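You operate a simulated robot arm through the tools that you are given. There is no shell and no other tool.

Carry out the task below with a simulated robot arm. There is one attempt and no reset: what you move stays moved.

## Task
Shut and latch the press, set air level mid, turn on the inner air, then close the mould.
Fine: do not start it; heat and minutes stay as they are.

It is judged by the outcome, as a careful person would: the job done as asked, and still so three seconds after it is handed in. It fails if anything else is knocked over, pushed out of place, dropped, spilled or broken.

## Robot
A 7-joint arm with a two-finger parallel gripper, fixed in place. Base frame: the origin is at the foot of the arm, x ahead of it, y to its left, z up. Lengths are in mm, angles in rad, forces in N, time in s.
Its first joint turns from -2.601 to 2.601 rad. Payload 3.43 kg.
The tool frame sits at the grasp point between the pads (the TCP): z along the fingers, y along the line on which they close. The tips reach 30 mm beyond it. The gripper opens to 94 mm. The fingers are 28 mm wide and 10 mm thick; the gripper's body (50 by 96 mm) begins 55 mm behind the TCP.
Orientation is that of the tool frame in the base frame, as a unit quaternion [x, y, z, w]. With the fingers straight down and closing along the base's y, the tool's x points along the base's -x, its y along +y and its z along -z.

## Interface
- The arm moves only by the tool arm_command. Its argument "plan" is a list of rows, each a list of 7 numbers: the shift along the tool's x, y, z in mm, then the turn, a rotation vector about the tool's x, y, z in rad, then the gripper command, from -1 (shut) to 1 (fully open), values between in proportion. In form: [[x, y, z, rx, ry, rz, jaw], ...]. A call has 1 to 20 rows; each row is the pose to reach, as a shift and turn from the pose commanded when the call began, along the tool's axes at that moment. Each row takes 0.2 s and may step no farther than 50 mm and 0.15 rad from the row before; otherwise, or with a gripper value out of range, the whole call is refused. A pose out of reach is approached as far as the arm can. The call stops where the force on the tool passes 40 N (or 10 N more than at its start, if that is more) or the arm is blocked; 0.2 s more then pass. Each finger travels about 45 mm/s and halts on what it meets, pressing with about 38 N; the grip force reading is that of the motor and also rises with nothing between the fingers. The clock runs only during rows and for 0.2 s after the last one: add rows that repeat a pose to give the fingers time. It gives the time, the measured TCP pose, the force on the tool (base axes), the opening and the grip force at its end, in the units of the frame above (readings bear some noise), with the torque about the TCP (base axes, N m) and any sound that the robot's microphone picked up, and new pictures: "show" is both (left out), scene, wrist or none.
- Cameras (640 x 400 px; columns grow to the right, rows downward): "scene" is fixed at [44.9, 509, 1502.3]; the picture's right is [-0.82, -0.58, 0.00], its down [-0.32, 0.46, -0.83] and it looks along [0.48, -0.68, -0.56] (base axes); focal length 260 px, centre (320, 200). "wrist" rides on the gripper at [76, 14, -103] in the tool frame; the picture's right is [-0.18, 0.98, 0.00], its down [-0.75, -0.14, -0.64] and it looks along [-0.63, -0.12, 0.77] (tool axes); focal length 243 px, centre (320, 200). There is no depth. A picture from a camera that has moved, and an enlarged one, comes with that camera's place and axes in the base frame and with its lens. The place of the scene camera against the robot may be out by one fixed shift of up to 12 mm in any direction.
- inspect(camera, box): a new picture of the part [left, top, right, bottom] of that camera's present view, enlarged. No time passes.
- close_job(): hands the job in; it is judged then, once.

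Nothing tells you positions but the pictures and the camera data. Unless the task says otherwise, let go and move clear before handing in.

The tools are called after "Call:" as name(argument=value, ...) on one line, values as JSON. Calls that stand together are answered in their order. arm_command: Moves the arm, as the interface text tells. Its arguments: {"type":"object","properties":{"plan":{"type":"array","items":{"type":"array","items":{"type":"number"}}},"show":{"type":"string","enum":["both","scene","wrist","none"]}},"required":["plan"]} The other tools are called the same way: inspect (camera, box) takes an enlarged picture of a part of a camera's view; close_job () hands the job in.

At the start:

```text
time: 0.0
position: [250.9, -1.3, 433.5]
ee_rot: [0.002, 0.956, 0.0, -0.292]
wrist_force: [0.4, -0.4, 0.2]
moment: [-0.01, -0.01, -0.02]
opening: 93.9
grasp_force: 0.1
```

scene: 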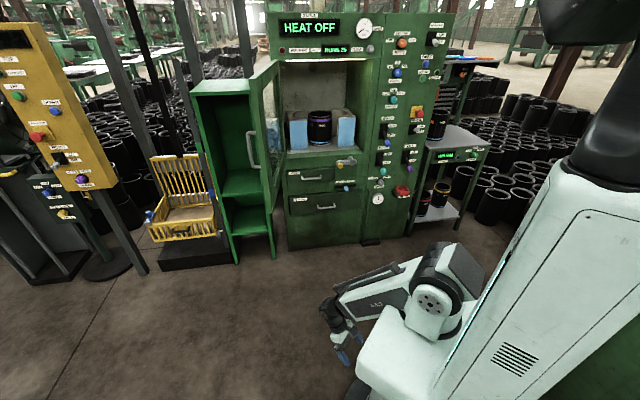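
wrist: 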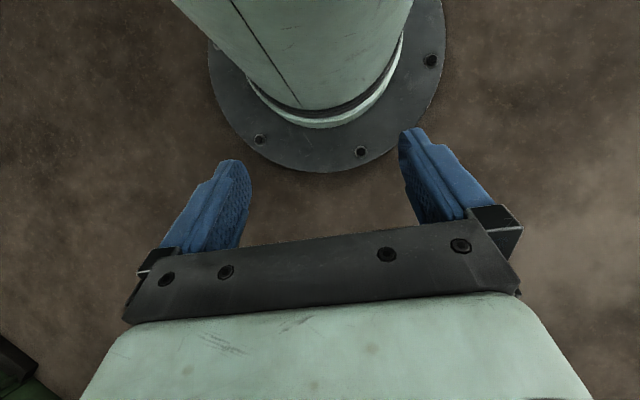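

I see a green press with an open glass door, a control panel to its right, and the arm folded low in front. First I'll zoom in on the machine to read labels and locate controls.

Call:
inspect(camera="scene", box=[360, 0, 460, 100])

Call:
inspect(camera="scene", box=[360, 90, 460, 220])

Call:
inspect(camera="scene", box=[260, 0, 380, 100])

Call:
inspect(camera="scene", box=[180, 50, 380, 260])

```text
4.00 times, centred on (410, 50) of scene
camera zoom: at [44.9, 509.0, 1502.3], right [-0.82, -0.58, 0.0], down [-0.32, 0.46, -0.83], along [0.48, -0.68, -0.56], focal length 1042 px, centre (-40, 800)
```

zoom: 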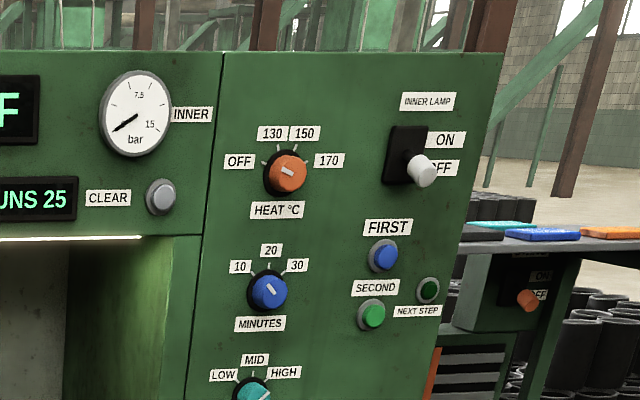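

```text
3.08 times, centred on (410, 155) of scene
camera zoom: at [44.9, 509.0, 1502.3], right [-0.82, -0.58, 0.0], down [-0.32, 0.46, -0.83], along [0.48, -0.68, -0.56], focal length 802 px, centre (43, 338)
```

zoom: 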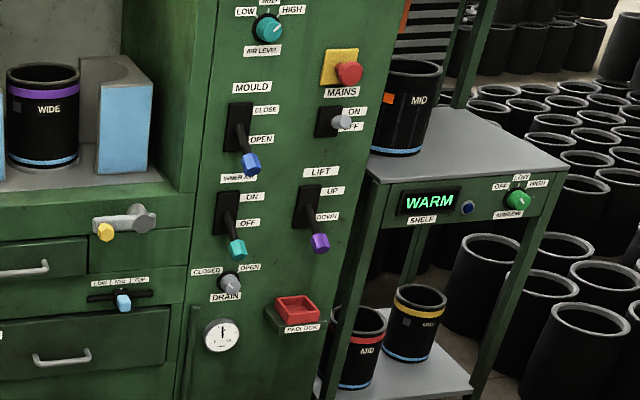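

```text
4.00 times, centred on (320, 50) of scene
camera zoom: at [44.9, 509.0, 1502.3], right [-0.82, -0.58, 0.0], down [-0.32, 0.46, -0.83], along [0.48, -0.68, -0.56], focal length 1042 px, centre (320, 800)
```

zoom: 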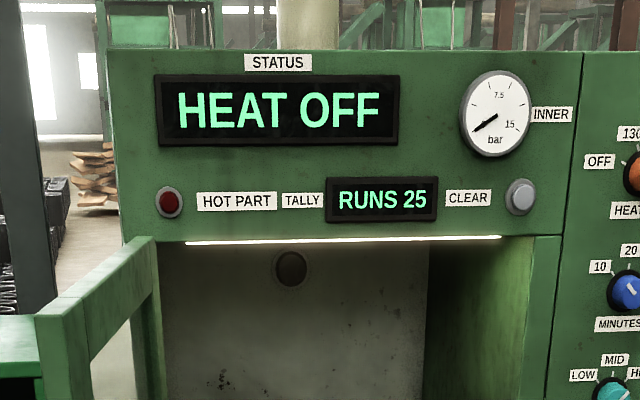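

```text
1.90 times, centred on (280, 155) of scene
camera zoom: at [44.9, 509.0, 1502.3], right [-0.82, -0.58, 0.0], down [-0.32, 0.46, -0.83], along [0.48, -0.68, -0.56], focal length 496 px, centre (396, 286)
```

zoom: 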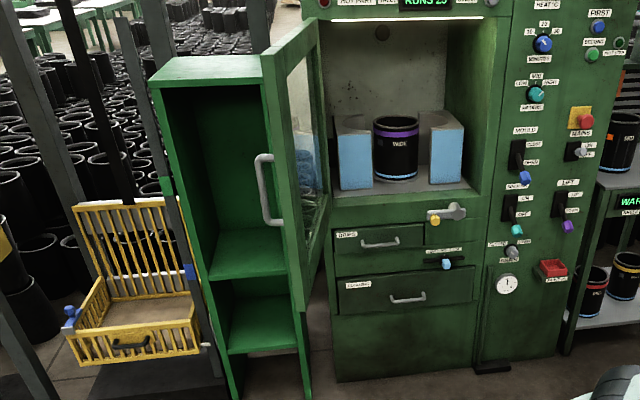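

The panel has rotary knobs, paddle levers for mould and inner air, and a latch handle below the chamber. I'll zoom in closer to read each setting.

Call:
inspect(camera="scene", box=[370, 75, 430, 125])

Call:
inspect(camera="scene", box=[365, 115, 425, 155])

Call:
inspect(camera="scene", box=[360, 145, 420, 215])

Call:
inspect(camera="scene", box=[320, 145, 370, 195])

Call:
inspect(camera="scene", box=[230, 50, 300, 160])

Call:
inspect(camera="scene", box=[190, 130, 300, 260])

```text
8.00 times, centred on (400, 100) of scene
camera zoom: at [44.9, 509.0, 1502.3], right [-0.82, -0.58, 0.0], down [-0.32, 0.46, -0.83], along [0.48, -0.68, -0.56], focal length 2084 px, centre (-320, 1000)
```

zoom: 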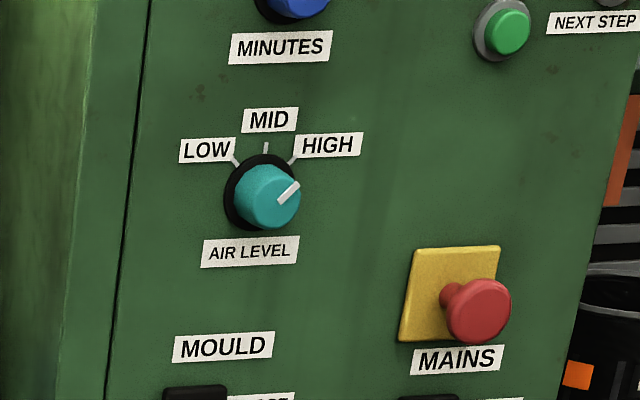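

```text
10.00 times, centred on (395, 135) of scene
camera zoom: at [44.9, 509.0, 1502.3], right [-0.82, -0.58, 0.0], down [-0.32, 0.46, -0.83], along [0.48, -0.68, -0.56], focal length 2605 px, centre (-430, 850)
```

zoom: 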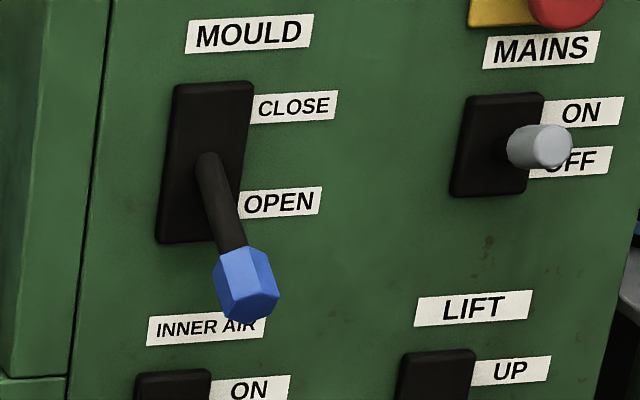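

```text
5.71 times, centred on (390, 180) of scene
camera zoom: at [44.9, 509.0, 1502.3], right [-0.82, -0.58, 0.0], down [-0.32, 0.46, -0.83], along [0.48, -0.68, -0.56], focal length 1488 px, centre (-80, 314)
```

zoom: 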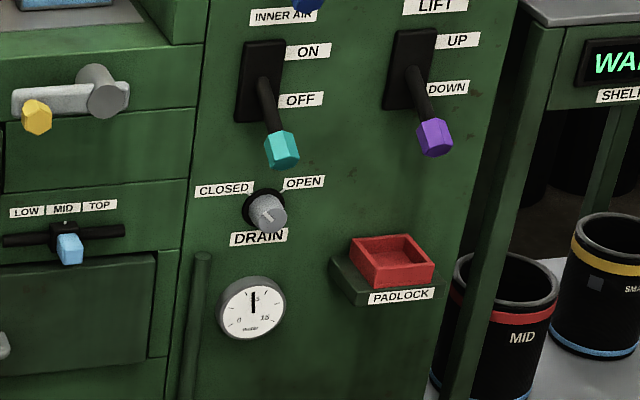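

```text
8.00 times, centred on (345, 170) of scene
camera zoom: at [44.9, 509.0, 1502.3], right [-0.82, -0.58, 0.0], down [-0.32, 0.46, -0.83], along [0.48, -0.68, -0.56], focal length 2084 px, centre (120, 440)
```

zoom: 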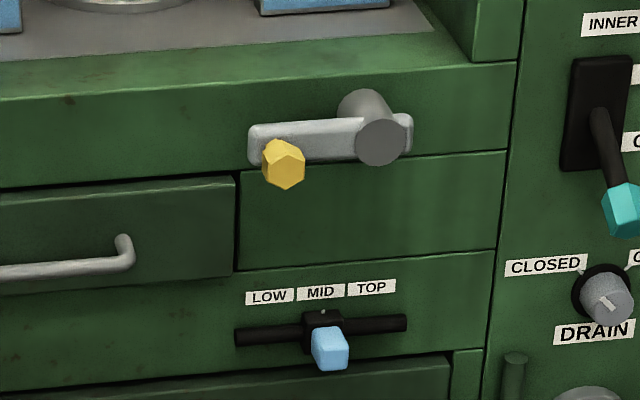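

```text
3.64 times, centred on (265, 105) of scene
camera zoom: at [44.9, 509.0, 1502.3], right [-0.82, -0.58, 0.0], down [-0.32, 0.46, -0.83], along [0.48, -0.68, -0.56], focal length 947 px, centre (520, 546)
```

zoom: 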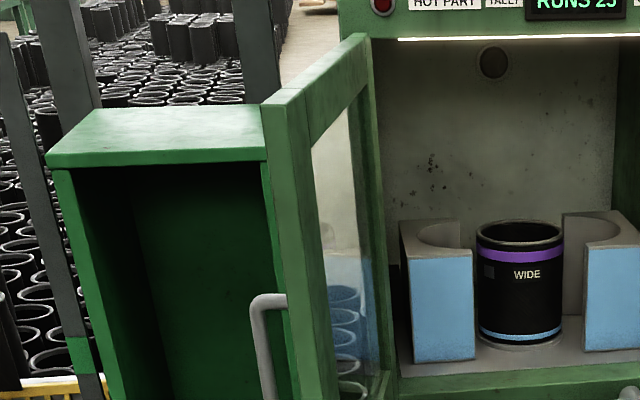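

```text
3.08 times, centred on (245, 195) of scene
camera zoom: at [44.9, 509.0, 1502.3], right [-0.82, -0.58, 0.0], down [-0.32, 0.46, -0.83], along [0.48, -0.68, -0.56], focal length 802 px, centre (551, 215)
```

zoom: 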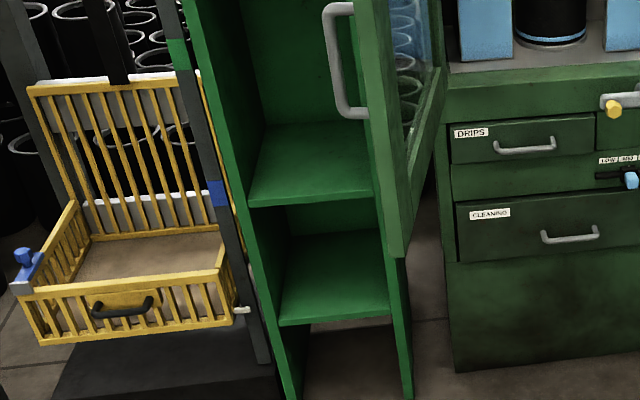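

The press is about 1.2 m from the base at a yaw of roughly -45°, with its door hinged on the left and open about 100°. I'll first unfold the arm gently and level the tool.

Call:
arm_command(plan=[[-3, 0, -32, 0, -0.14, 0, -1], [-6, 0, -64, 0, -0.28, 0, -1], [-9, 0, -96, 0, -0.42, 0, -1], [-12, 0, -128, 0, -0.56, 0, -1], [-15, 0, -160, 0, -0.7, 0, -1], [-18, 0, -192, 0, -0.84, 0, -1], [-21, 0, -224, 0, -0.98, 0, -1], [-24, 0, -256, 0, -1.12, 0, -1]], show="both")

```text
time: 1.8
position: [571.4, -0.8, 543.6]
ee_rot: [0.003, 0.965, -0.001, 0.261]
wrist_force: [0.6, 0.4, 0.2]
moment: [0.02, 0.02, -0.01]
opening: 0.2
grasp_force: 33.2
out of reach, approached as far as the arm can: row 1, 2, 3, 4, 5, 6, 7, 8
camera wrist: at [454.8, 14.9, 593.8], right [0.16, 0.98, 0.09], down [0.32, -0.14, 0.94], along [0.93, -0.12, -0.34], focal length 243 px, centre (320, 200)
```

scene: 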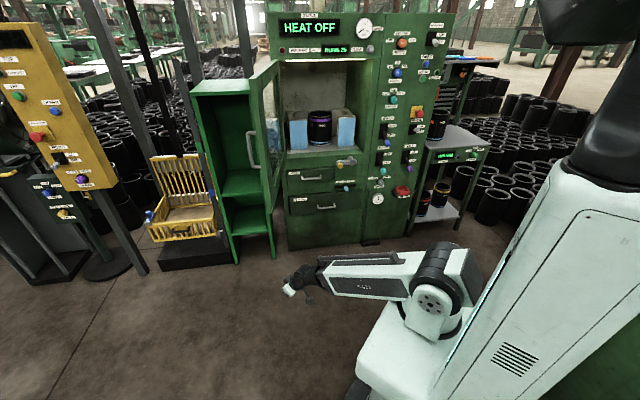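
wrist: 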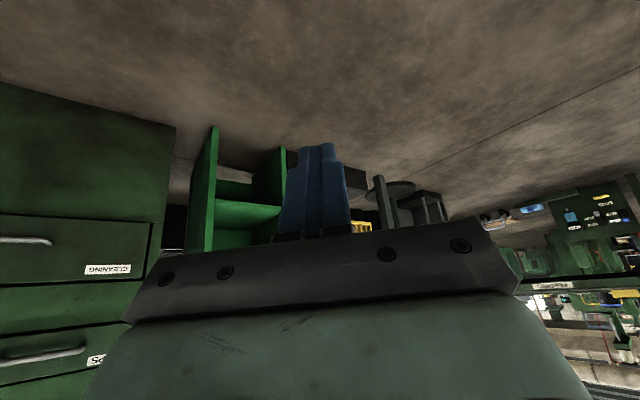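

The tool turned as asked but the pose was too close to the base to reach. I'll continue outward and upward while levelling the tool toward +x.

Call:
arm_command(plan=[[-34, 0, -13.5, 0, -0.13, 0, -1], [-68, 0, -27, 0, -0.26, 0, -1], [-102, 0, -40.5, 0, -0.39, 0, -1], [-136, 0, -54, 0, -0.52, 0, -1], [-170, 0, -67.5, 0, -0.65, 0, -1], [-204, 0, -81, 0, -0.78, 0, -1], [-238, 0, -94.5, 0, -0.91, 0, -1], [-271, 0, -108, 0, -1.045, 0, -1]], show="both")

```text
time: 3.6
position: [755.8, 0.6, 768.6]
ee_rot: [0.002, 0.705, -0.003, 0.709]
wrist_force: [-0.2, -0.8, 0.1]
moment: [-0.02, -0.01, 0.0]
opening: 0.3
grasp_force: 33.4
out of reach, approached as far as the arm can: row 1, 2, 3
camera wrist: at [653.8, 15.5, 692.0], right [0.0, 0.98, 0.18], down [-0.65, -0.14, 0.75], along [0.76, -0.12, 0.63], focal length 243 px, centre (320, 200)
```

scene: 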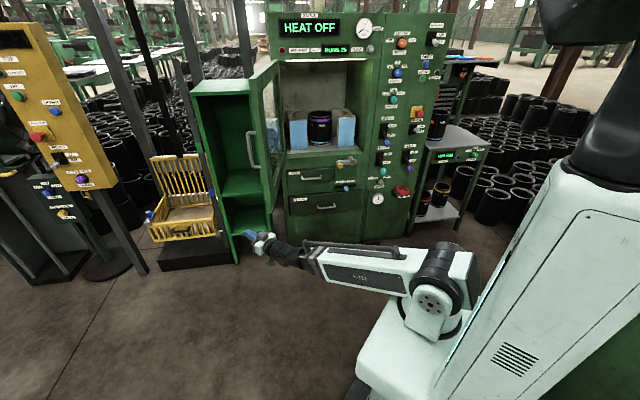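
wrist: 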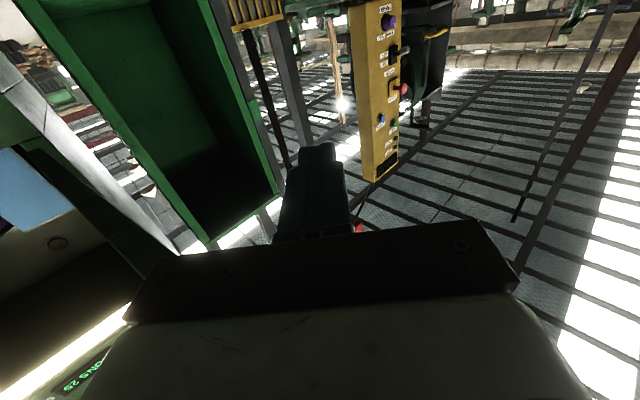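

The tool is now level pointing along +x at (756, 1, 769). I'll look at both views closely to locate the door's free edge relative to the gripper.

Call:
inspect(camera="wrist", box=[0, 0, 320, 400])

Call:
inspect(camera="scene", box=[200, 40, 320, 260])

```text
1.00 times, centred on (160, 200) of wrist (not enlarged: the box is as wide or as high as the picture)
camera zoom: at [653.8, 15.5, 692.0], right [0.0, 0.98, 0.18], down [-0.65, -0.14, 0.75], along [0.76, -0.12, 0.63], focal length 243 px, centre (480, 200)
```

zoom: 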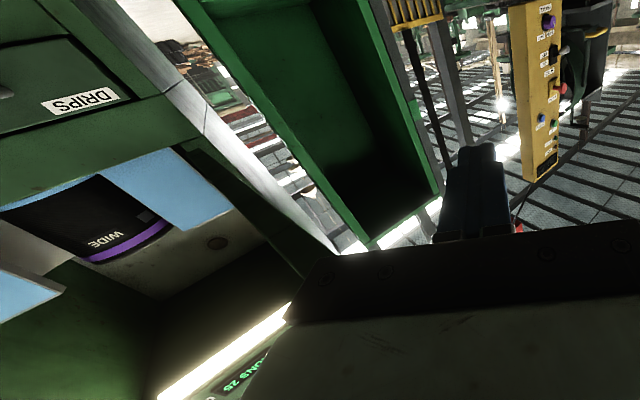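

```text
1.82 times, centred on (260, 150) of scene
camera zoom: at [44.9, 509.0, 1502.3], right [-0.82, -0.58, 0.0], down [-0.32, 0.46, -0.83], along [0.48, -0.68, -0.56], focal length 474 px, centre (429, 291)
```

zoom: 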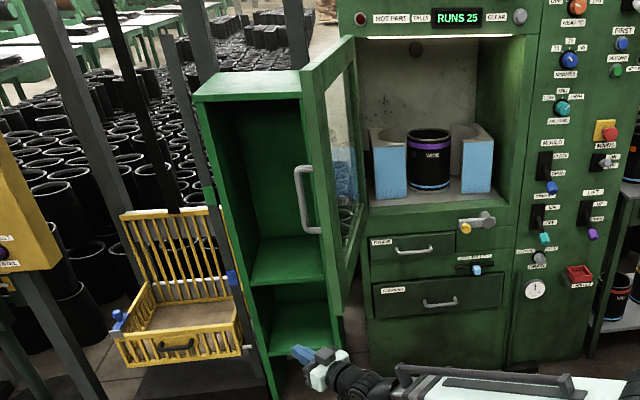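

The camera is currently slung below the gripper looking up. I'll back off and roll the tool to bring the camera on top for upright views.

Call:
arm_command(plan=[[-20, 0, -15, 0, 0, 0.15, -1], [-40, 0, -30, 0, 0, 0.3, -1], [-60, 0, -45, 0, 0, 0.45, -1], [-80, 0, -60, 0, 0, 0.6, -1], [-100, 0, -75, 0, 0, 0.75, -1], [-120, 0, -90, 0, 0, 0.9, -1], [-140, 0, -105, 0, 0, 1.05, -1], [-160, 0, -120, 0, 0, 1.2, -1], [-180, 0, -120, 0, 0, 1.35, -1], [-200, 0, -120, 0, 0, 1.5, -1]], show="both")

```text
time: 5.8
position: [756.0, 5.0, 954.8]
ee_rot: [0.482, 0.514, 0.482, 0.52]
wrist_force: [-0.2, 0.7, -0.1]
moment: [0.0, 0.0, -0.01]
opening: 0.2
grasp_force: 32.4
out of reach, approached as far as the arm can: row 3, 4, 5, 6, 7, 8, 9, 10
camera wrist: at [653.4, 82.5, 962.4], right [0.0, -0.12, 0.99], down [-0.65, -0.76, -0.09], along [0.76, -0.64, -0.07], focal length 243 px, centre (320, 200)
```

scene: 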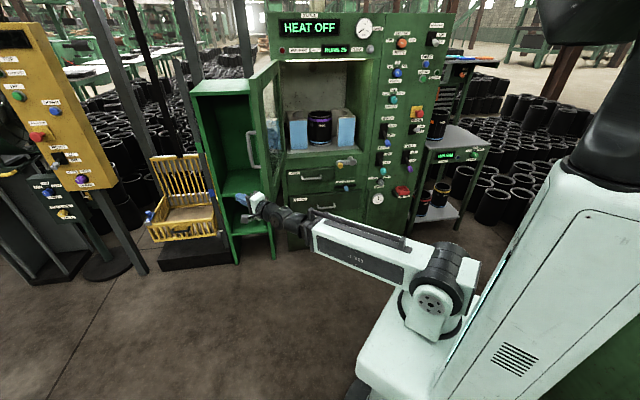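
wrist: 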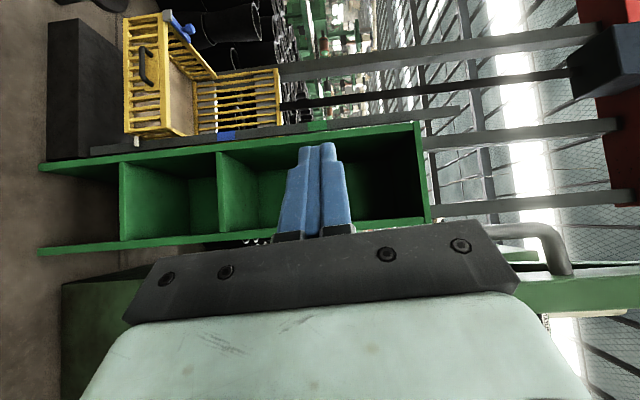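

The roll works, and the door handle shows at right of the wrist view. I'll finish rolling so the camera is on top and shift left away from the door.

Call:
arm_command(plan=[[10, 5, 0, 0, 0, 0.149, -1], [20, 10, 0, 0, 0, 0.298, -1], [30, 15, 0, 0, 0, 0.447, -1], [40, 20, 0, 0, 0, 0.596, -1], [50, 25, 0, 0, 0, 0.745, -1], [60, 30, 0, 0, 0, 0.894, -1], [70, 35, 0, 0, 0, 1.043, -1], [80, 40, 0, 0, 0, 1.192, -1], [90, 45, 0, 0, 0, 1.341, -1], [100, 50, 0, 0, 0, 1.49, -1], [110, 55, 0, 0, 0, 1.64, -1]], show="both")

```text
time: 8.2
position: [753.3, 115.5, 1002.7]
ee_rot: [0.706, -0.002, 0.708, 0.002]
wrist_force: [0.2, 0.3, 0.6]
moment: [-0.02, 0.02, -0.01]
opening: 0.1
grasp_force: 32.6
out of reach, approached as far as the arm can: row 2
camera wrist: at [649.3, 100.8, 1078.5], right [0.0, -0.98, -0.18], down [-0.64, 0.14, -0.76], along [0.77, 0.11, -0.63], focal length 243 px, centre (320, 200)
```

scene: 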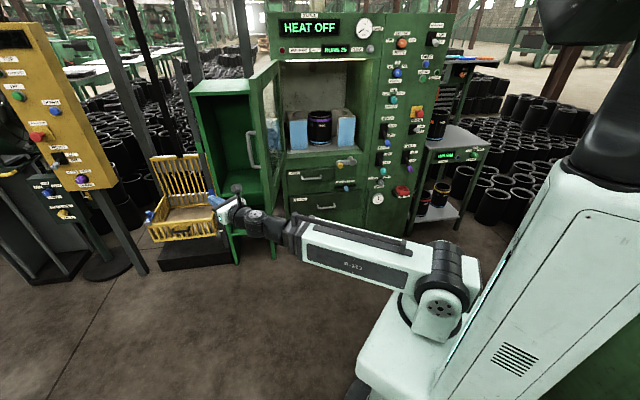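
wrist: 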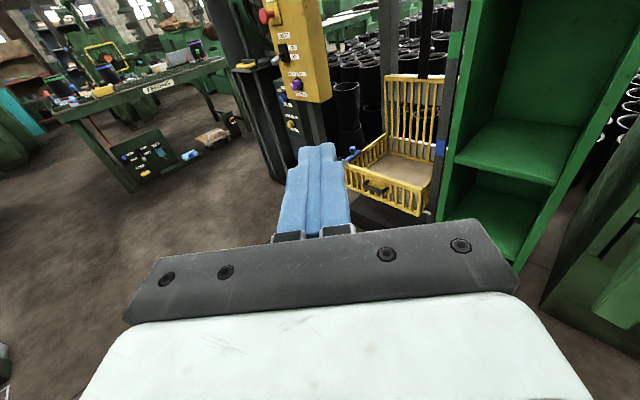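

Now the camera is on top with an upright view. Next I'll yaw the tool toward the press (about -45°) to see the door's outer face.

Call:
arm_command(plan=[[0, 0, 0, -0.133, 0, 0, -1], [0, 0, 0, -0.266, 0, 0, -1], [0, 0, 0, -0.4, 0, 0, -1], [0, 0, 0, -0.533, 0, 0, -1], [0, 0, 0, -0.666, 0, 0, -1], [0, 0, 0, -0.8, 0, 0, -1]], show="both")

```text
time: 9.6
position: [752.5, 115.0, 1003.1]
ee_rot: [0.649, -0.278, 0.651, 0.278]
wrist_force: [0.4, 0.0, -0.1]
moment: [0.01, -0.02, 0.01]
opening: 0.0
grasp_force: 33.1
camera wrist: at [670.4, 179.4, 1077.3], right [-0.71, -0.68, -0.18], down [-0.34, 0.56, -0.76], along [0.62, -0.47, -0.63], focal length 243 px, centre (320, 200)
```

scene: 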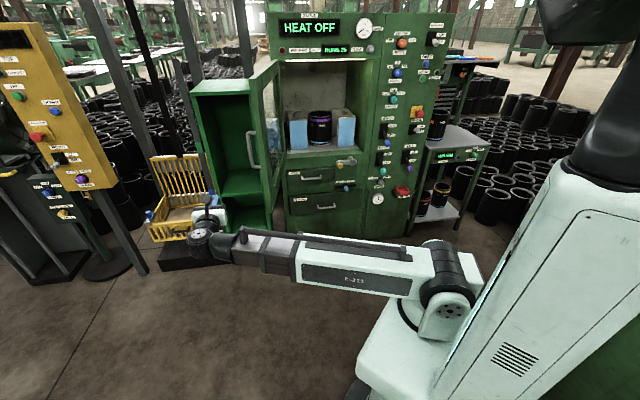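
wrist: 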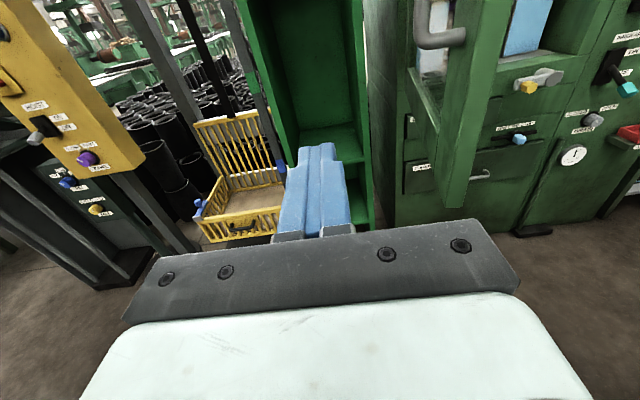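

The wrist view now shows the door's free edge, its handle and the latch behind. I'll zoom in to measure the door edge and latch.

Call:
inspect(camera="wrist", box=[380, 0, 540, 220])

Call:
inspect(camera="wrist", box=[480, 0, 640, 220])

Call:
inspect(camera="scene", box=[200, 50, 300, 240])

```text
1.82 times, centred on (460, 110) of wrist
camera zoom: at [670.4, 179.4, 1077.3], right [-0.71, -0.68, -0.18], down [-0.34, 0.56, -0.76], along [0.62, -0.47, -0.63], focal length 441 px, centre (66, 364)
```

zoom: 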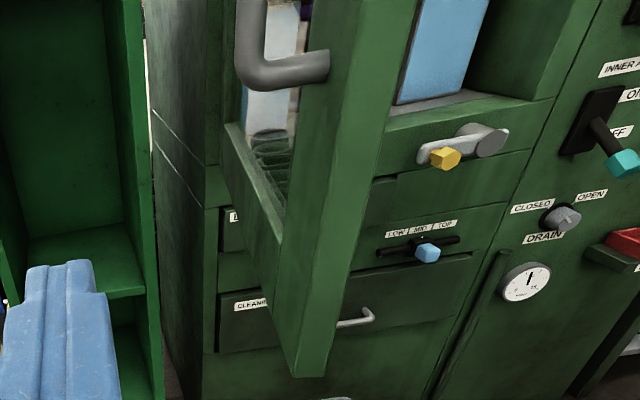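

```text
1.82 times, centred on (560, 110) of wrist
camera zoom: at [670.4, 179.4, 1077.3], right [-0.71, -0.68, -0.18], down [-0.34, 0.56, -0.76], along [0.62, -0.47, -0.63], focal length 441 px, centre (-116, 364)
```

zoom: 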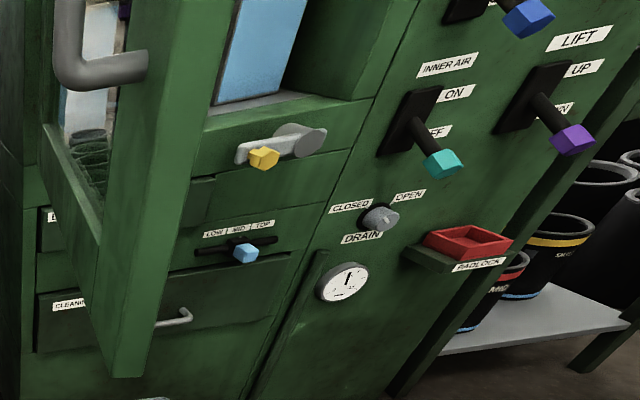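

```text
2.11 times, centred on (250, 145) of scene
camera zoom: at [44.9, 509.0, 1502.3], right [-0.82, -0.58, 0.0], down [-0.32, 0.46, -0.83], along [0.48, -0.68, -0.56], focal length 548 px, centre (467, 316)
```

zoom: 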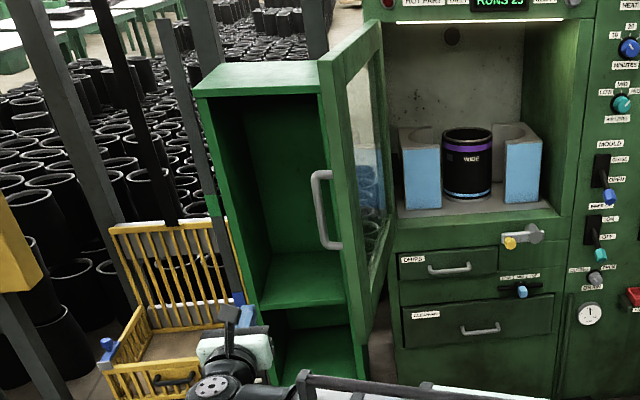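

I've triangulated the door's free bottom corner at about (735, -105, 823), the latch knob at about (793, -775, 766), and the face plane about 1195 mm out. Now I'll slide the closed fingers in beside the door's outer face, below the handle.

Call:
arm_command(plan=[[-42, 0, 0, 0, 0, 0, -1], [-83, 0, 0, 0, 0, 0, -1], [-83, 20, 41, 0, 0, 0, -1], [-83, 40, 82, 0, 0, 0, -1], [-83, 60, 123, 0, 0, 0, -1], [-83, 80, 160, 0, 0, 0, -1]], show="both")

```text
time: 11.0
position: [808.5, -56.1, 914.9]
ee_rot: [0.649, -0.276, 0.652, 0.277]
wrist_force: [0.2, -0.3, 0.1]
moment: [0.01, -0.01, 0.02]
opening: 0.0
grasp_force: 33.5
camera wrist: at [726.3, 8.5, 991.8], right [-0.71, -0.68, -0.18], down [-0.34, 0.56, -0.76], along [0.62, -0.47, -0.63], focal length 243 px, centre (320, 200)
```

scene: 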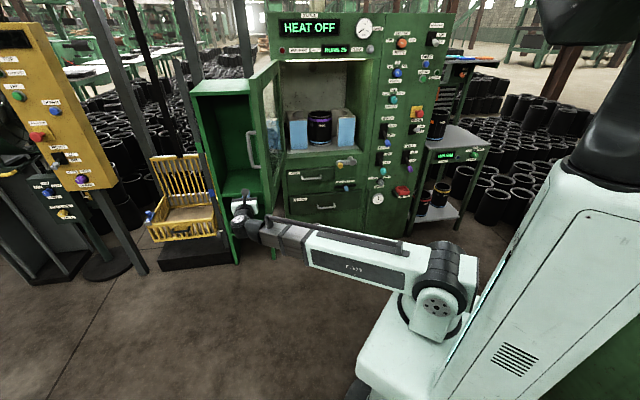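
wrist: 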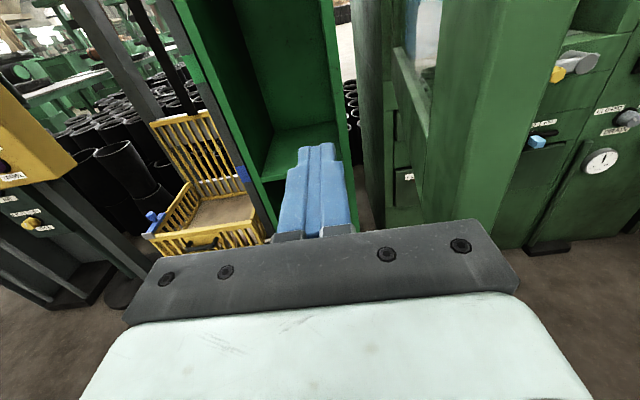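

The fingers are now beside the door's edge, with the gripper at (808, -56, 915). I'll zoom to verify clearance between fingers and the door.

Call:
inspect(camera="wrist", box=[260, 0, 580, 250])

Call:
inspect(camera="scene", box=[210, 130, 310, 260])

```text
1.60 times, centred on (420, 125) of wrist
camera zoom: at [726.3, 8.5, 991.8], right [-0.71, -0.68, -0.18], down [-0.34, 0.56, -0.76], along [0.62, -0.47, -0.63], focal length 388 px, centre (160, 320)
```

zoom: 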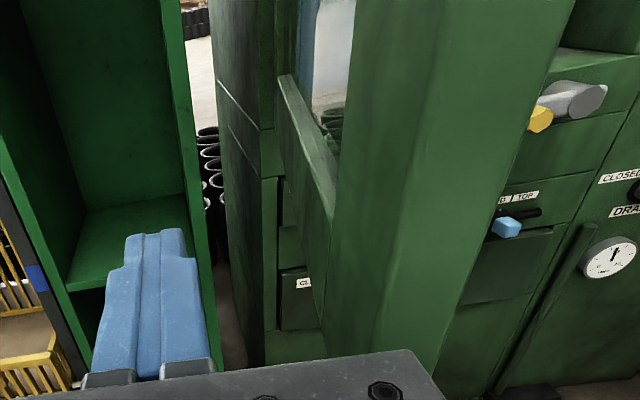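

```text
3.08 times, centred on (260, 195) of scene
camera zoom: at [44.9, 509.0, 1502.3], right [-0.82, -0.58, 0.0], down [-0.32, 0.46, -0.83], along [0.48, -0.68, -0.56], focal length 802 px, centre (505, 215)
```

zoom: 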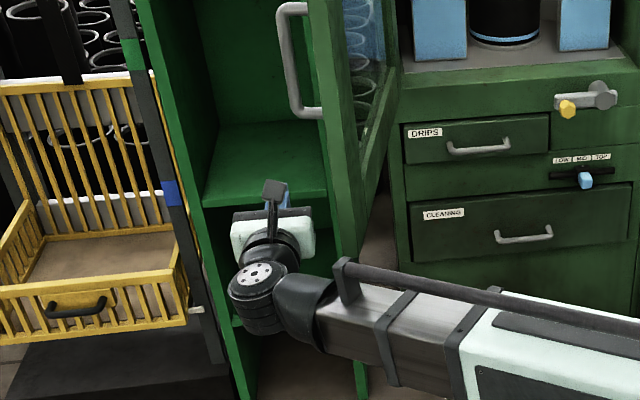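

The door edge is about 60 mm to the right of the fingers, and its thickness about 23 mm. Since the arm can't fold in very close, I'll yaw the tool 45° toward the door before pushing it around its arc.

Call:
arm_command(plan=[[0, 0, 3, -0.131, 0, 0, -1], [0, 0, 6, -0.262, 0, 0, -1], [0, 0, 9, -0.393, 0, 0, -1], [0, 0, 12, -0.524, 0, 0, -1], [0, 2, 15, -0.655, 0, 0, -1], [0, 5, 17, -0.785, 0, 0, -1]], show="both")

```text
time: 12.4
position: [814.4, -72.1, 918.8]
ee_rot: [-0.493, 0.505, -0.496, -0.505]
wrist_force: [-0.5, -0.1, 0.4]
moment: [-0.02, -0.02, -0.01]
opening: 0.0
grasp_force: 32.8
camera wrist: at [801.4, 30.8, 994.9], right [-0.98, 0.02, -0.19], down [0.16, 0.64, -0.75], along [0.1, -0.77, -0.63], focal length 243 px, centre (320, 200)
```

scene: 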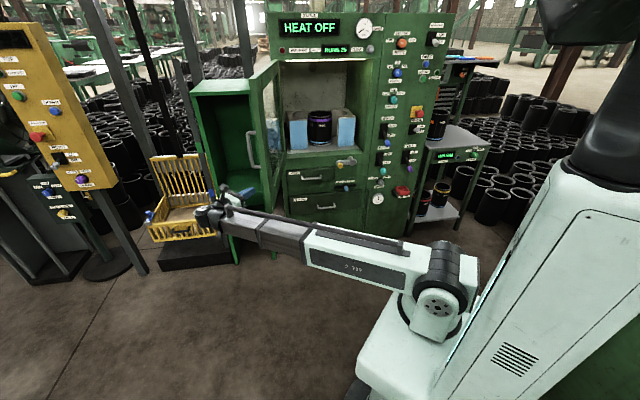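
wrist: 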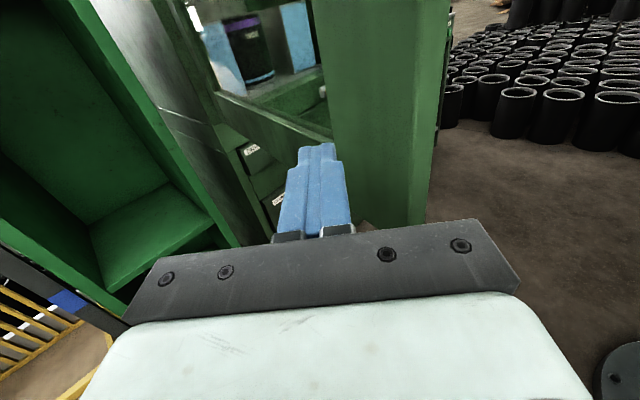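

The fingertips now point at the door's outer stile. I'll push slowly along the door's arc from about 95° toward 75° and watch the force.

Call:
arm_command(plan=[[0, 14, 14, 0, 0, 0, -1], [0, 28, 28, 0, 0, 0, -1], [0, 42, 41, 0, 0, 0, -1], [0, 57, 55, 0, 0, 0, -1], [0, 71, 68, 0, 0, 0, -1], [0, 86, 81, 0, 0, 0, -1], [0, 100, 95, 0, 0, 0, -1], [0, 112, 110, 0, 0, 0, -1], [0, 124, 126, 0, 0, 0, -1], [0, 136, 142, 0, 0, 0, -1], [0, 148, 157, 0, 0, 0, -1], [0, 160, 173, 0, 0, 0, -1]], show="both")

```text
time: 15.0
position: [649.3, -243.8, 916.2]
ee_rot: [-0.493, 0.505, -0.497, -0.505]
wrist_force: [0.2, -0.2, 0.1]
moment: [-0.01, -0.01, -0.01]
opening: 0.0
grasp_force: 32.8
camera wrist: at [636.1, -140.0, 993.6], right [-0.98, 0.02, -0.19], down [0.16, 0.64, -0.75], along [0.11, -0.77, -0.63], focal length 243 px, centre (320, 200)
```

scene: 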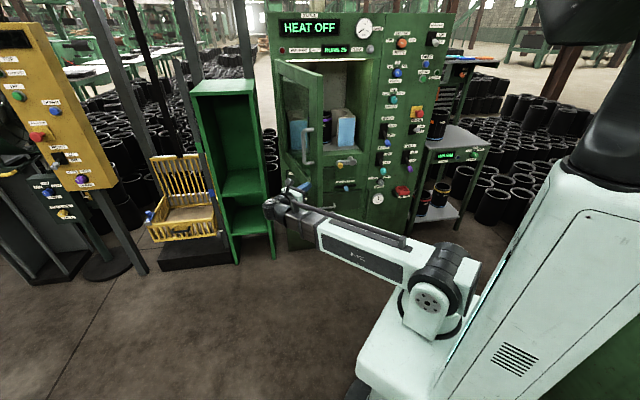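
wrist: 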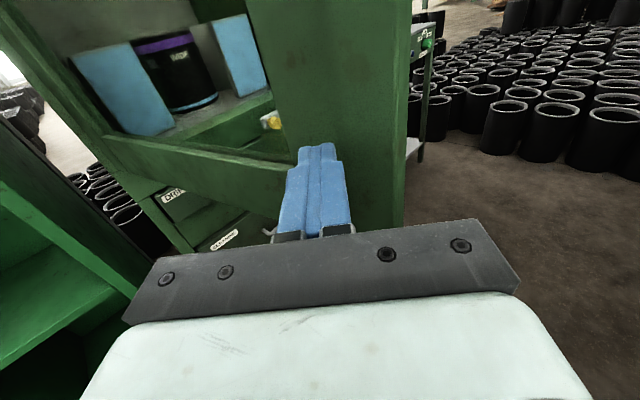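

The door swings freely and follows the push; it's near 75° now. I'll continue along the arc toward 45°.

Call:
arm_command(plan=[[0, 9, 17, 0, 0, 0, -1], [0, 18, 34, 0, 0, 0, -1], [0, 27, 51, 0, 0, 0, -1], [0, 36, 68, 0, 0, 0, -1], [0, 44, 85, 0, 0, 0, -1], [0, 50, 104, 0, 0, 0, -1], [0, 56, 123, 0, 0, 0, -1], [0, 62, 141, 0, 0, 0, -1], [0, 68, 160, 0, 0, 0, -1], [0, 73, 179, 0, 0, 0, -1], [0, 76, 198, 0, 0, 0, -1], [0, 79, 218, 0, 0, 0, -1], [0, 81, 237, 0, 0, 0, -1], [0, 84, 257, 0, 0, 0, -1], [0, 86, 276, 0, 0, 0, -1]], show="both")

```text
time: 18.2
position: [559.6, -516.8, 919.0]
ee_rot: [-0.494, 0.505, -0.497, -0.504]
wrist_force: [-0.5, -0.2, -0.8]
moment: [0.0, -0.04, 0.04]
opening: 0.1
grasp_force: 32.7
camera wrist: at [546.4, -413.4, 995.6], right [-0.98, 0.02, -0.19], down [0.16, 0.64, -0.75], along [0.11, -0.77, -0.63], focal length 243 px, centre (320, 200)
```

scene: 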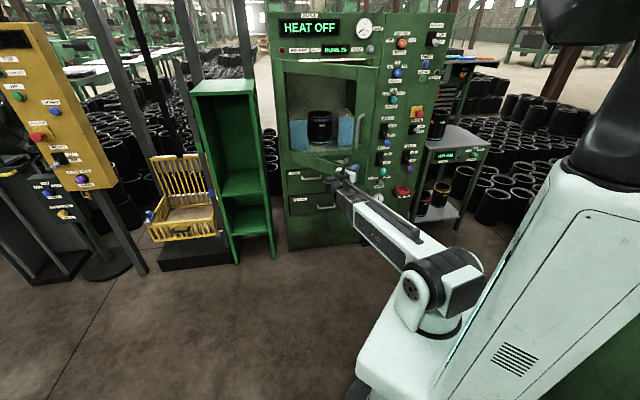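
wrist: 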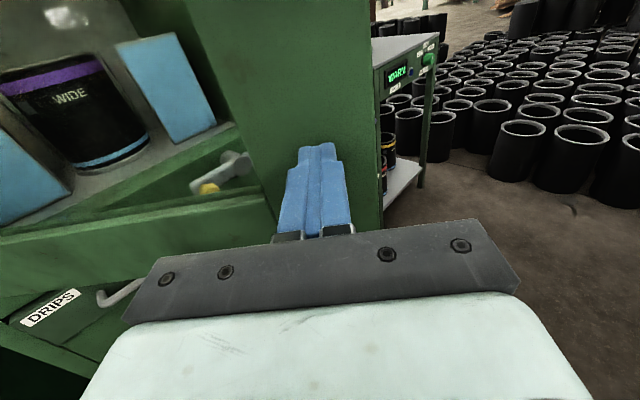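

The door is now near 45° and tracking well. I'll continue to about 15°, turning the tool back to face the press as it closes.

Call:
arm_command(plan=[[0, 3, 20, 0.035, 0, 0, -1], [0, 6, 40, 0.07, 0, 0, -1], [0, 9, 60, 0.105, 0, 0, -1], [0, 12, 80, 0.14, 0, 0, -1], [0, 13.6, 100, 0.175, 0, 0, -1], [0, 11, 120, 0.21, 0, 0, -1], [0, 8, 139, 0.245, 0, 0, -1], [0, 4, 159, 0.28, 0, 0, -1], [0, 1, 178, 0.315, 0, 0, -1], [0, -3, 198, 0.349, 0, 0, -1], [0, -9, 217, 0.384, 0, 0, -1], [0, -16, 235, 0.419, 0, 0, -1], [0, -23, 254, 0.454, 0, 0, -1], [0, -29, 272, 0.489, 0, 0, -1], [0, -36, 291, 0.524, 0, 0, -1]], show="both")

```text
time: 21.4
position: [591.4, -809.5, 924.5]
ee_rot: [0.608, -0.36, 0.61, 0.36]
wrist_force: [-0.4, -0.7, -0.4]
moment: [-0.01, -0.02, 0.01]
opening: 0.2
grasp_force: 33.1
camera wrist: at [528.5, -725.3, 998.9], right [-0.86, -0.48, -0.19], down [-0.18, 0.63, -0.76], along [0.48, -0.61, -0.63], focal length 243 px, centre (320, 200)
```

scene: 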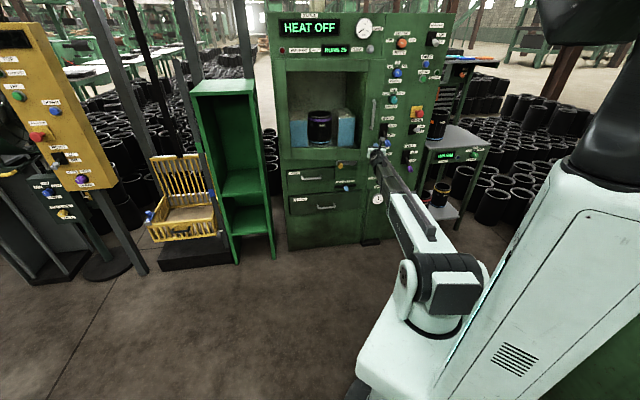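
wrist: 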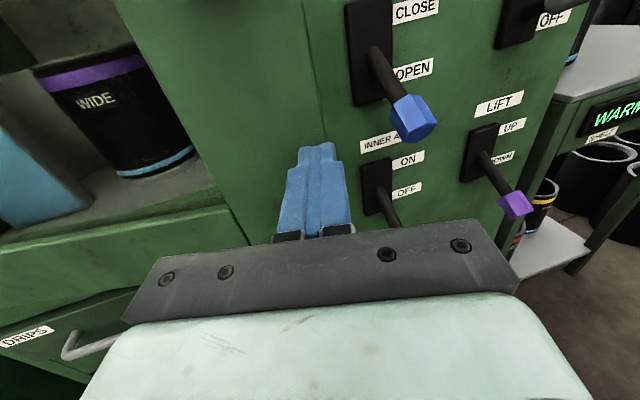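

The door is near 15° and the mould lever's blue tip is about 90 mm to the right of my fingers, so I'll drift slightly left while pushing the last bit shut. The force limit will stop me when the door seats.

Call:
arm_command(plan=[[0, -4.4, 10.6, 0.022, 0, 0, -1], [0, -8.8, 21.2, 0.044, 0, 0, -1], [0, -13.1, 31.9, 0.066, 0, 0, -1], [0, -17.5, 42.5, 0.088, 0, 0, -1], [0, -22, 54, 0.11, 0, 0, -1], [0, -26.3, 66, 0.13, 0, 0, -1], [0, -30.7, 77.7, 0.155, 0, 0, -1], [0, -35.1, 89.5, 0.175, 0, 0, -1], [0, -38.2, 99, 0.197, 0, 0, -1], [0, -41.2, 108.6, 0.218, 0, 0, -1], [0, -44.3, 118, 0.24, 0, 0, -1], [0, -47.3, 127.7, 0.262, 0, 0, -1]], show="both")

```text
time: 23.9
position: [715.9, -865.6, 924.9]
ee_rot: [0.641, -0.318, 0.624, 0.314]
wrist_force: [-8.7, 10.1, 6.2]
moment: [-0.21, -0.26, 0.08]
opening: 0.1
grasp_force: 33.0
out of reach, approached as far as the arm can: row 5, 6, 7, 8, 9, 10, 11, 12
stopped in row 12: the force on the tool passed its limit at 56 N (the readings are from after the stop); the commanded pose is now the measured one
camera wrist: at [644.5, -793.3, 1002.2], right [-0.79, -0.59, -0.18], down [-0.29, 0.61, -0.74], along [0.54, -0.53, -0.65], focal length 243 px, centre (320, 200)
```

scene: 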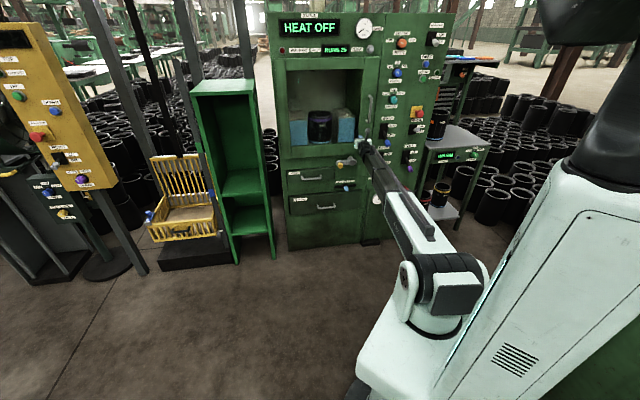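
wrist: 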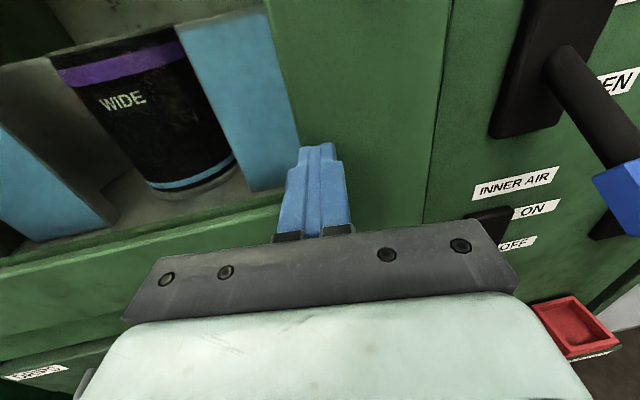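

The push stopped on the force limit with the door apparently seated; the tool yaw stuck at about -53°, near alignment with the arm's radial direction. I'll zoom in to check whether the door is really flush.

Call:
inspect(camera="scene", box=[260, 40, 420, 220])

Call:
inspect(camera="wrist", box=[260, 0, 640, 240])

Call:
inspect(camera="scene", box=[340, 60, 420, 120])

```text
2.22 times, centred on (340, 130) of scene
camera zoom: at [44.9, 509.0, 1502.3], right [-0.82, -0.58, 0.0], down [-0.32, 0.46, -0.83], along [0.48, -0.68, -0.56], focal length 579 px, centre (276, 356)
```

zoom: 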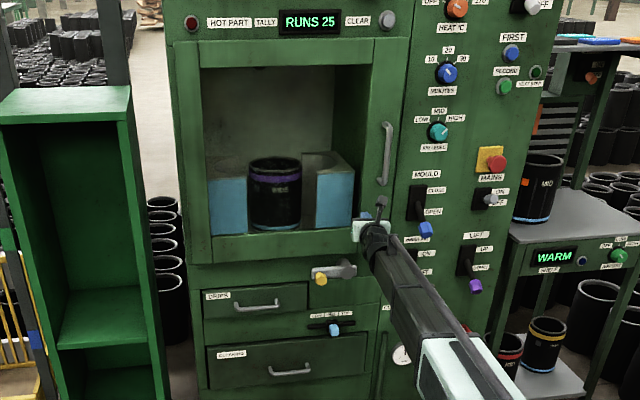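

```text
1.67 times, centred on (450, 120) of wrist
camera zoom: at [644.5, -793.3, 1002.2], right [-0.79, -0.59, -0.18], down [-0.29, 0.61, -0.74], along [0.54, -0.53, -0.65], focal length 404 px, centre (103, 333)
```

zoom: 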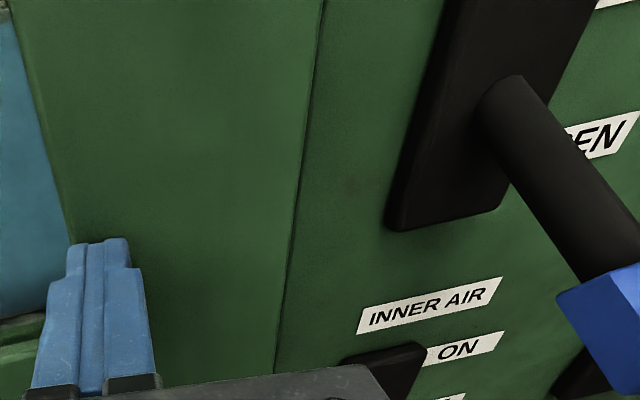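

```text
6.67 times, centred on (380, 90) of scene
camera zoom: at [44.9, 509.0, 1502.3], right [-0.82, -0.58, 0.0], down [-0.32, 0.46, -0.83], along [0.48, -0.68, -0.56], focal length 1737 px, centre (-80, 933)
```

zoom: 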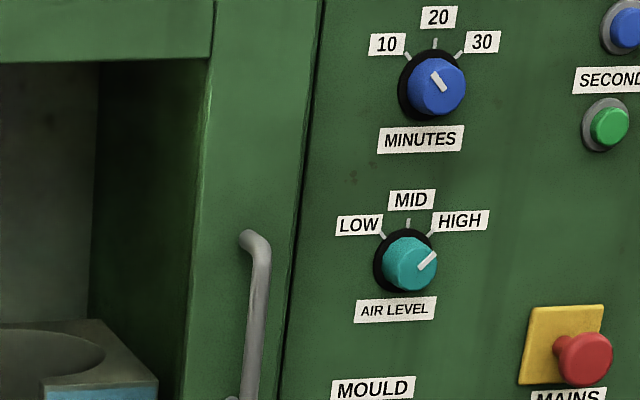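

The door looks flush and the tool pressed against a hard stop, so it is shut. Now I'll back off and lower a bit to study the latch with the wrist camera.

Call:
arm_command(plan=[[0, 0, -30, 0, 0, 0, -1], [0, 0, -60, 0, 0, 0, -1], [-25, 0, -90, 0, 0, 0, -1], [-50, 0, -120, 0, 0, 0, -1], [-75, 0, -150, 0, 0, 0, -1]], show="both")

```text
time: 25.1
position: [626.8, -743.9, 849.4]
ee_rot: [0.641, -0.319, 0.624, 0.315]
wrist_force: [0.5, -0.2, 0.0]
moment: [-0.02, 0.0, -0.03]
opening: 0.0
grasp_force: 32.9
camera wrist: at [555.4, -671.4, 928.6], right [-0.79, -0.59, -0.18], down [-0.29, 0.61, -0.74], along [0.54, -0.53, -0.65], focal length 243 px, centre (320, 200)
```

scene: 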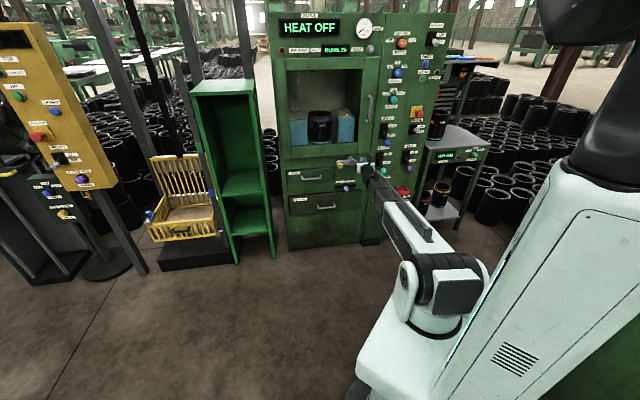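
wrist: 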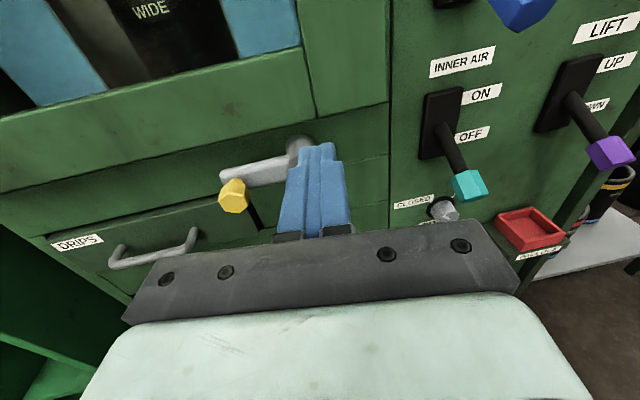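

Call:
inspect(camera="wrist", box=[180, 80, 420, 240])

Call:
inspect(camera="scene", box=[320, 130, 400, 200])

Call:
inspect(camera="scene", box=[265, 40, 385, 160])

```text
2.50 times, centred on (300, 160) of wrist
camera zoom: at [555.4, -671.4, 928.6], right [-0.79, -0.59, -0.18], down [-0.29, 0.61, -0.74], along [0.54, -0.53, -0.65], focal length 606 px, centre (370, 300)
```

zoom: 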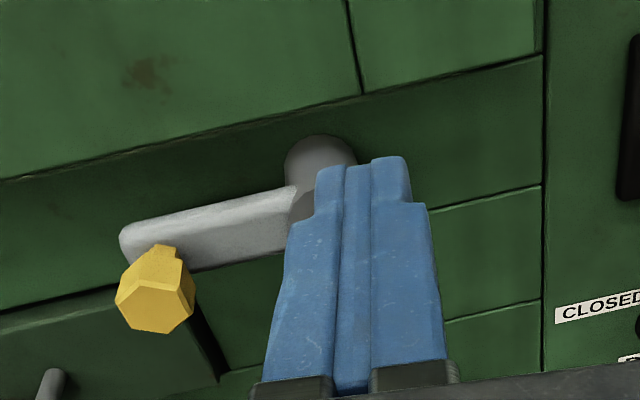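

```text
5.71 times, centred on (360, 165) of scene
camera zoom: at [44.9, 509.0, 1502.3], right [-0.82, -0.58, 0.0], down [-0.32, 0.46, -0.83], along [0.48, -0.68, -0.56], focal length 1488 px, centre (91, 400)
```

zoom: 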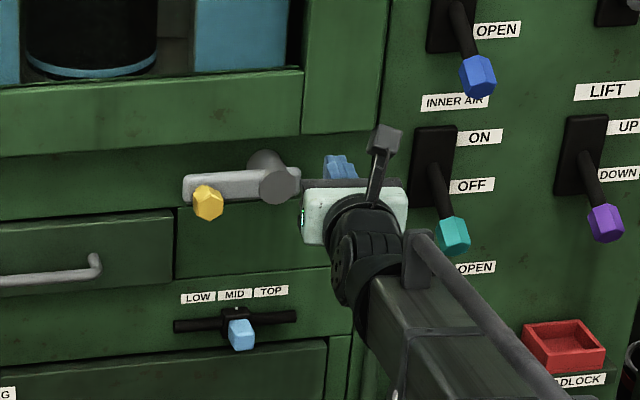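

```text
3.33 times, centred on (325, 100) of scene
camera zoom: at [44.9, 509.0, 1502.3], right [-0.82, -0.58, 0.0], down [-0.32, 0.46, -0.83], along [0.48, -0.68, -0.56], focal length 868 px, centre (303, 533)
```

zoom: 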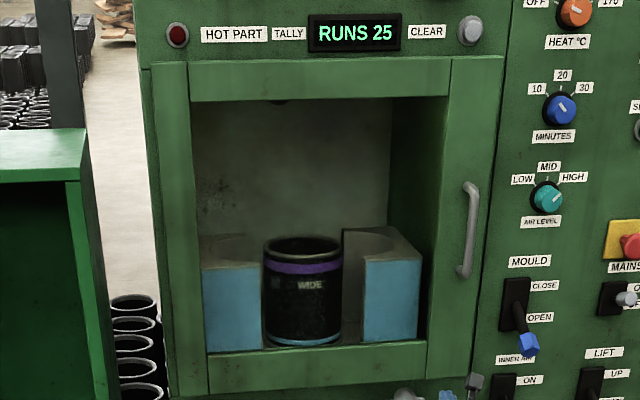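

The latch arm points left with a yellow knob at about (791, -763, 763), pivoting on a boss to its right; swinging it up should put it across the door's bottom rail. I'll position the closed fingers just below the knob, standing off first.

Call:
arm_command(plan=[[-32, -26.5, 0.6, 0, 0, 0, -1], [-64, -53, 1.3, 0, 0, 0, -1], [-96, -80, 2, 0, 0, 0, -1], [-127, -106, 2.6, 0, 0, 0, -1], [-127, -106, 32, 0, 0, 0, -1], [-127, -106, 62, 0, 0, 0, -1]], show="both")

```text
time: 26.5
position: [745.4, -730.3, 720.9]
ee_rot: [0.641, -0.318, 0.624, 0.313]
wrist_force: [0.9, 0.8, 0.6]
moment: [-0.03, 0.01, -0.01]
opening: 0.0
grasp_force: 33.0
camera wrist: at [673.9, -658.5, 800.3], right [-0.79, -0.59, -0.18], down [-0.29, 0.61, -0.74], along [0.54, -0.53, -0.65], focal length 243 px, centre (320, 200)
```

scene: 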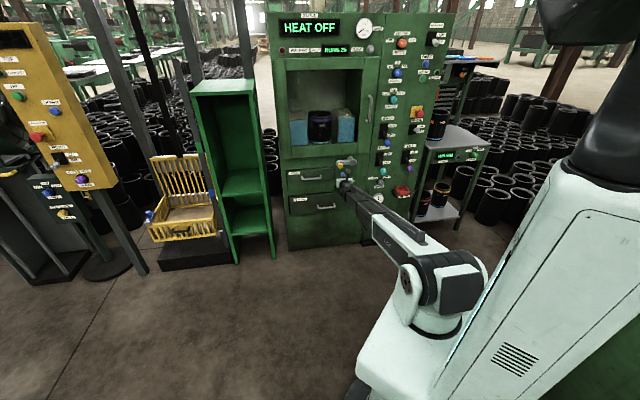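
wrist: 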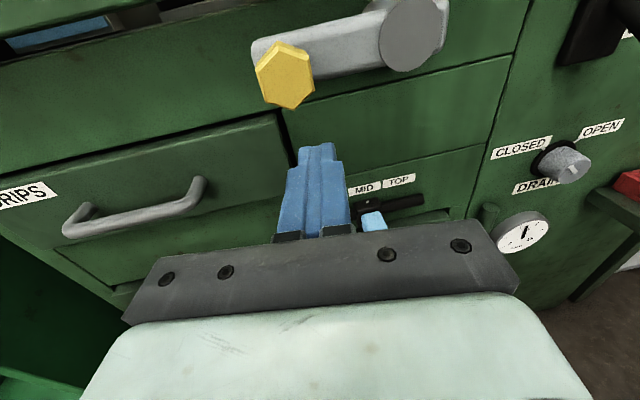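

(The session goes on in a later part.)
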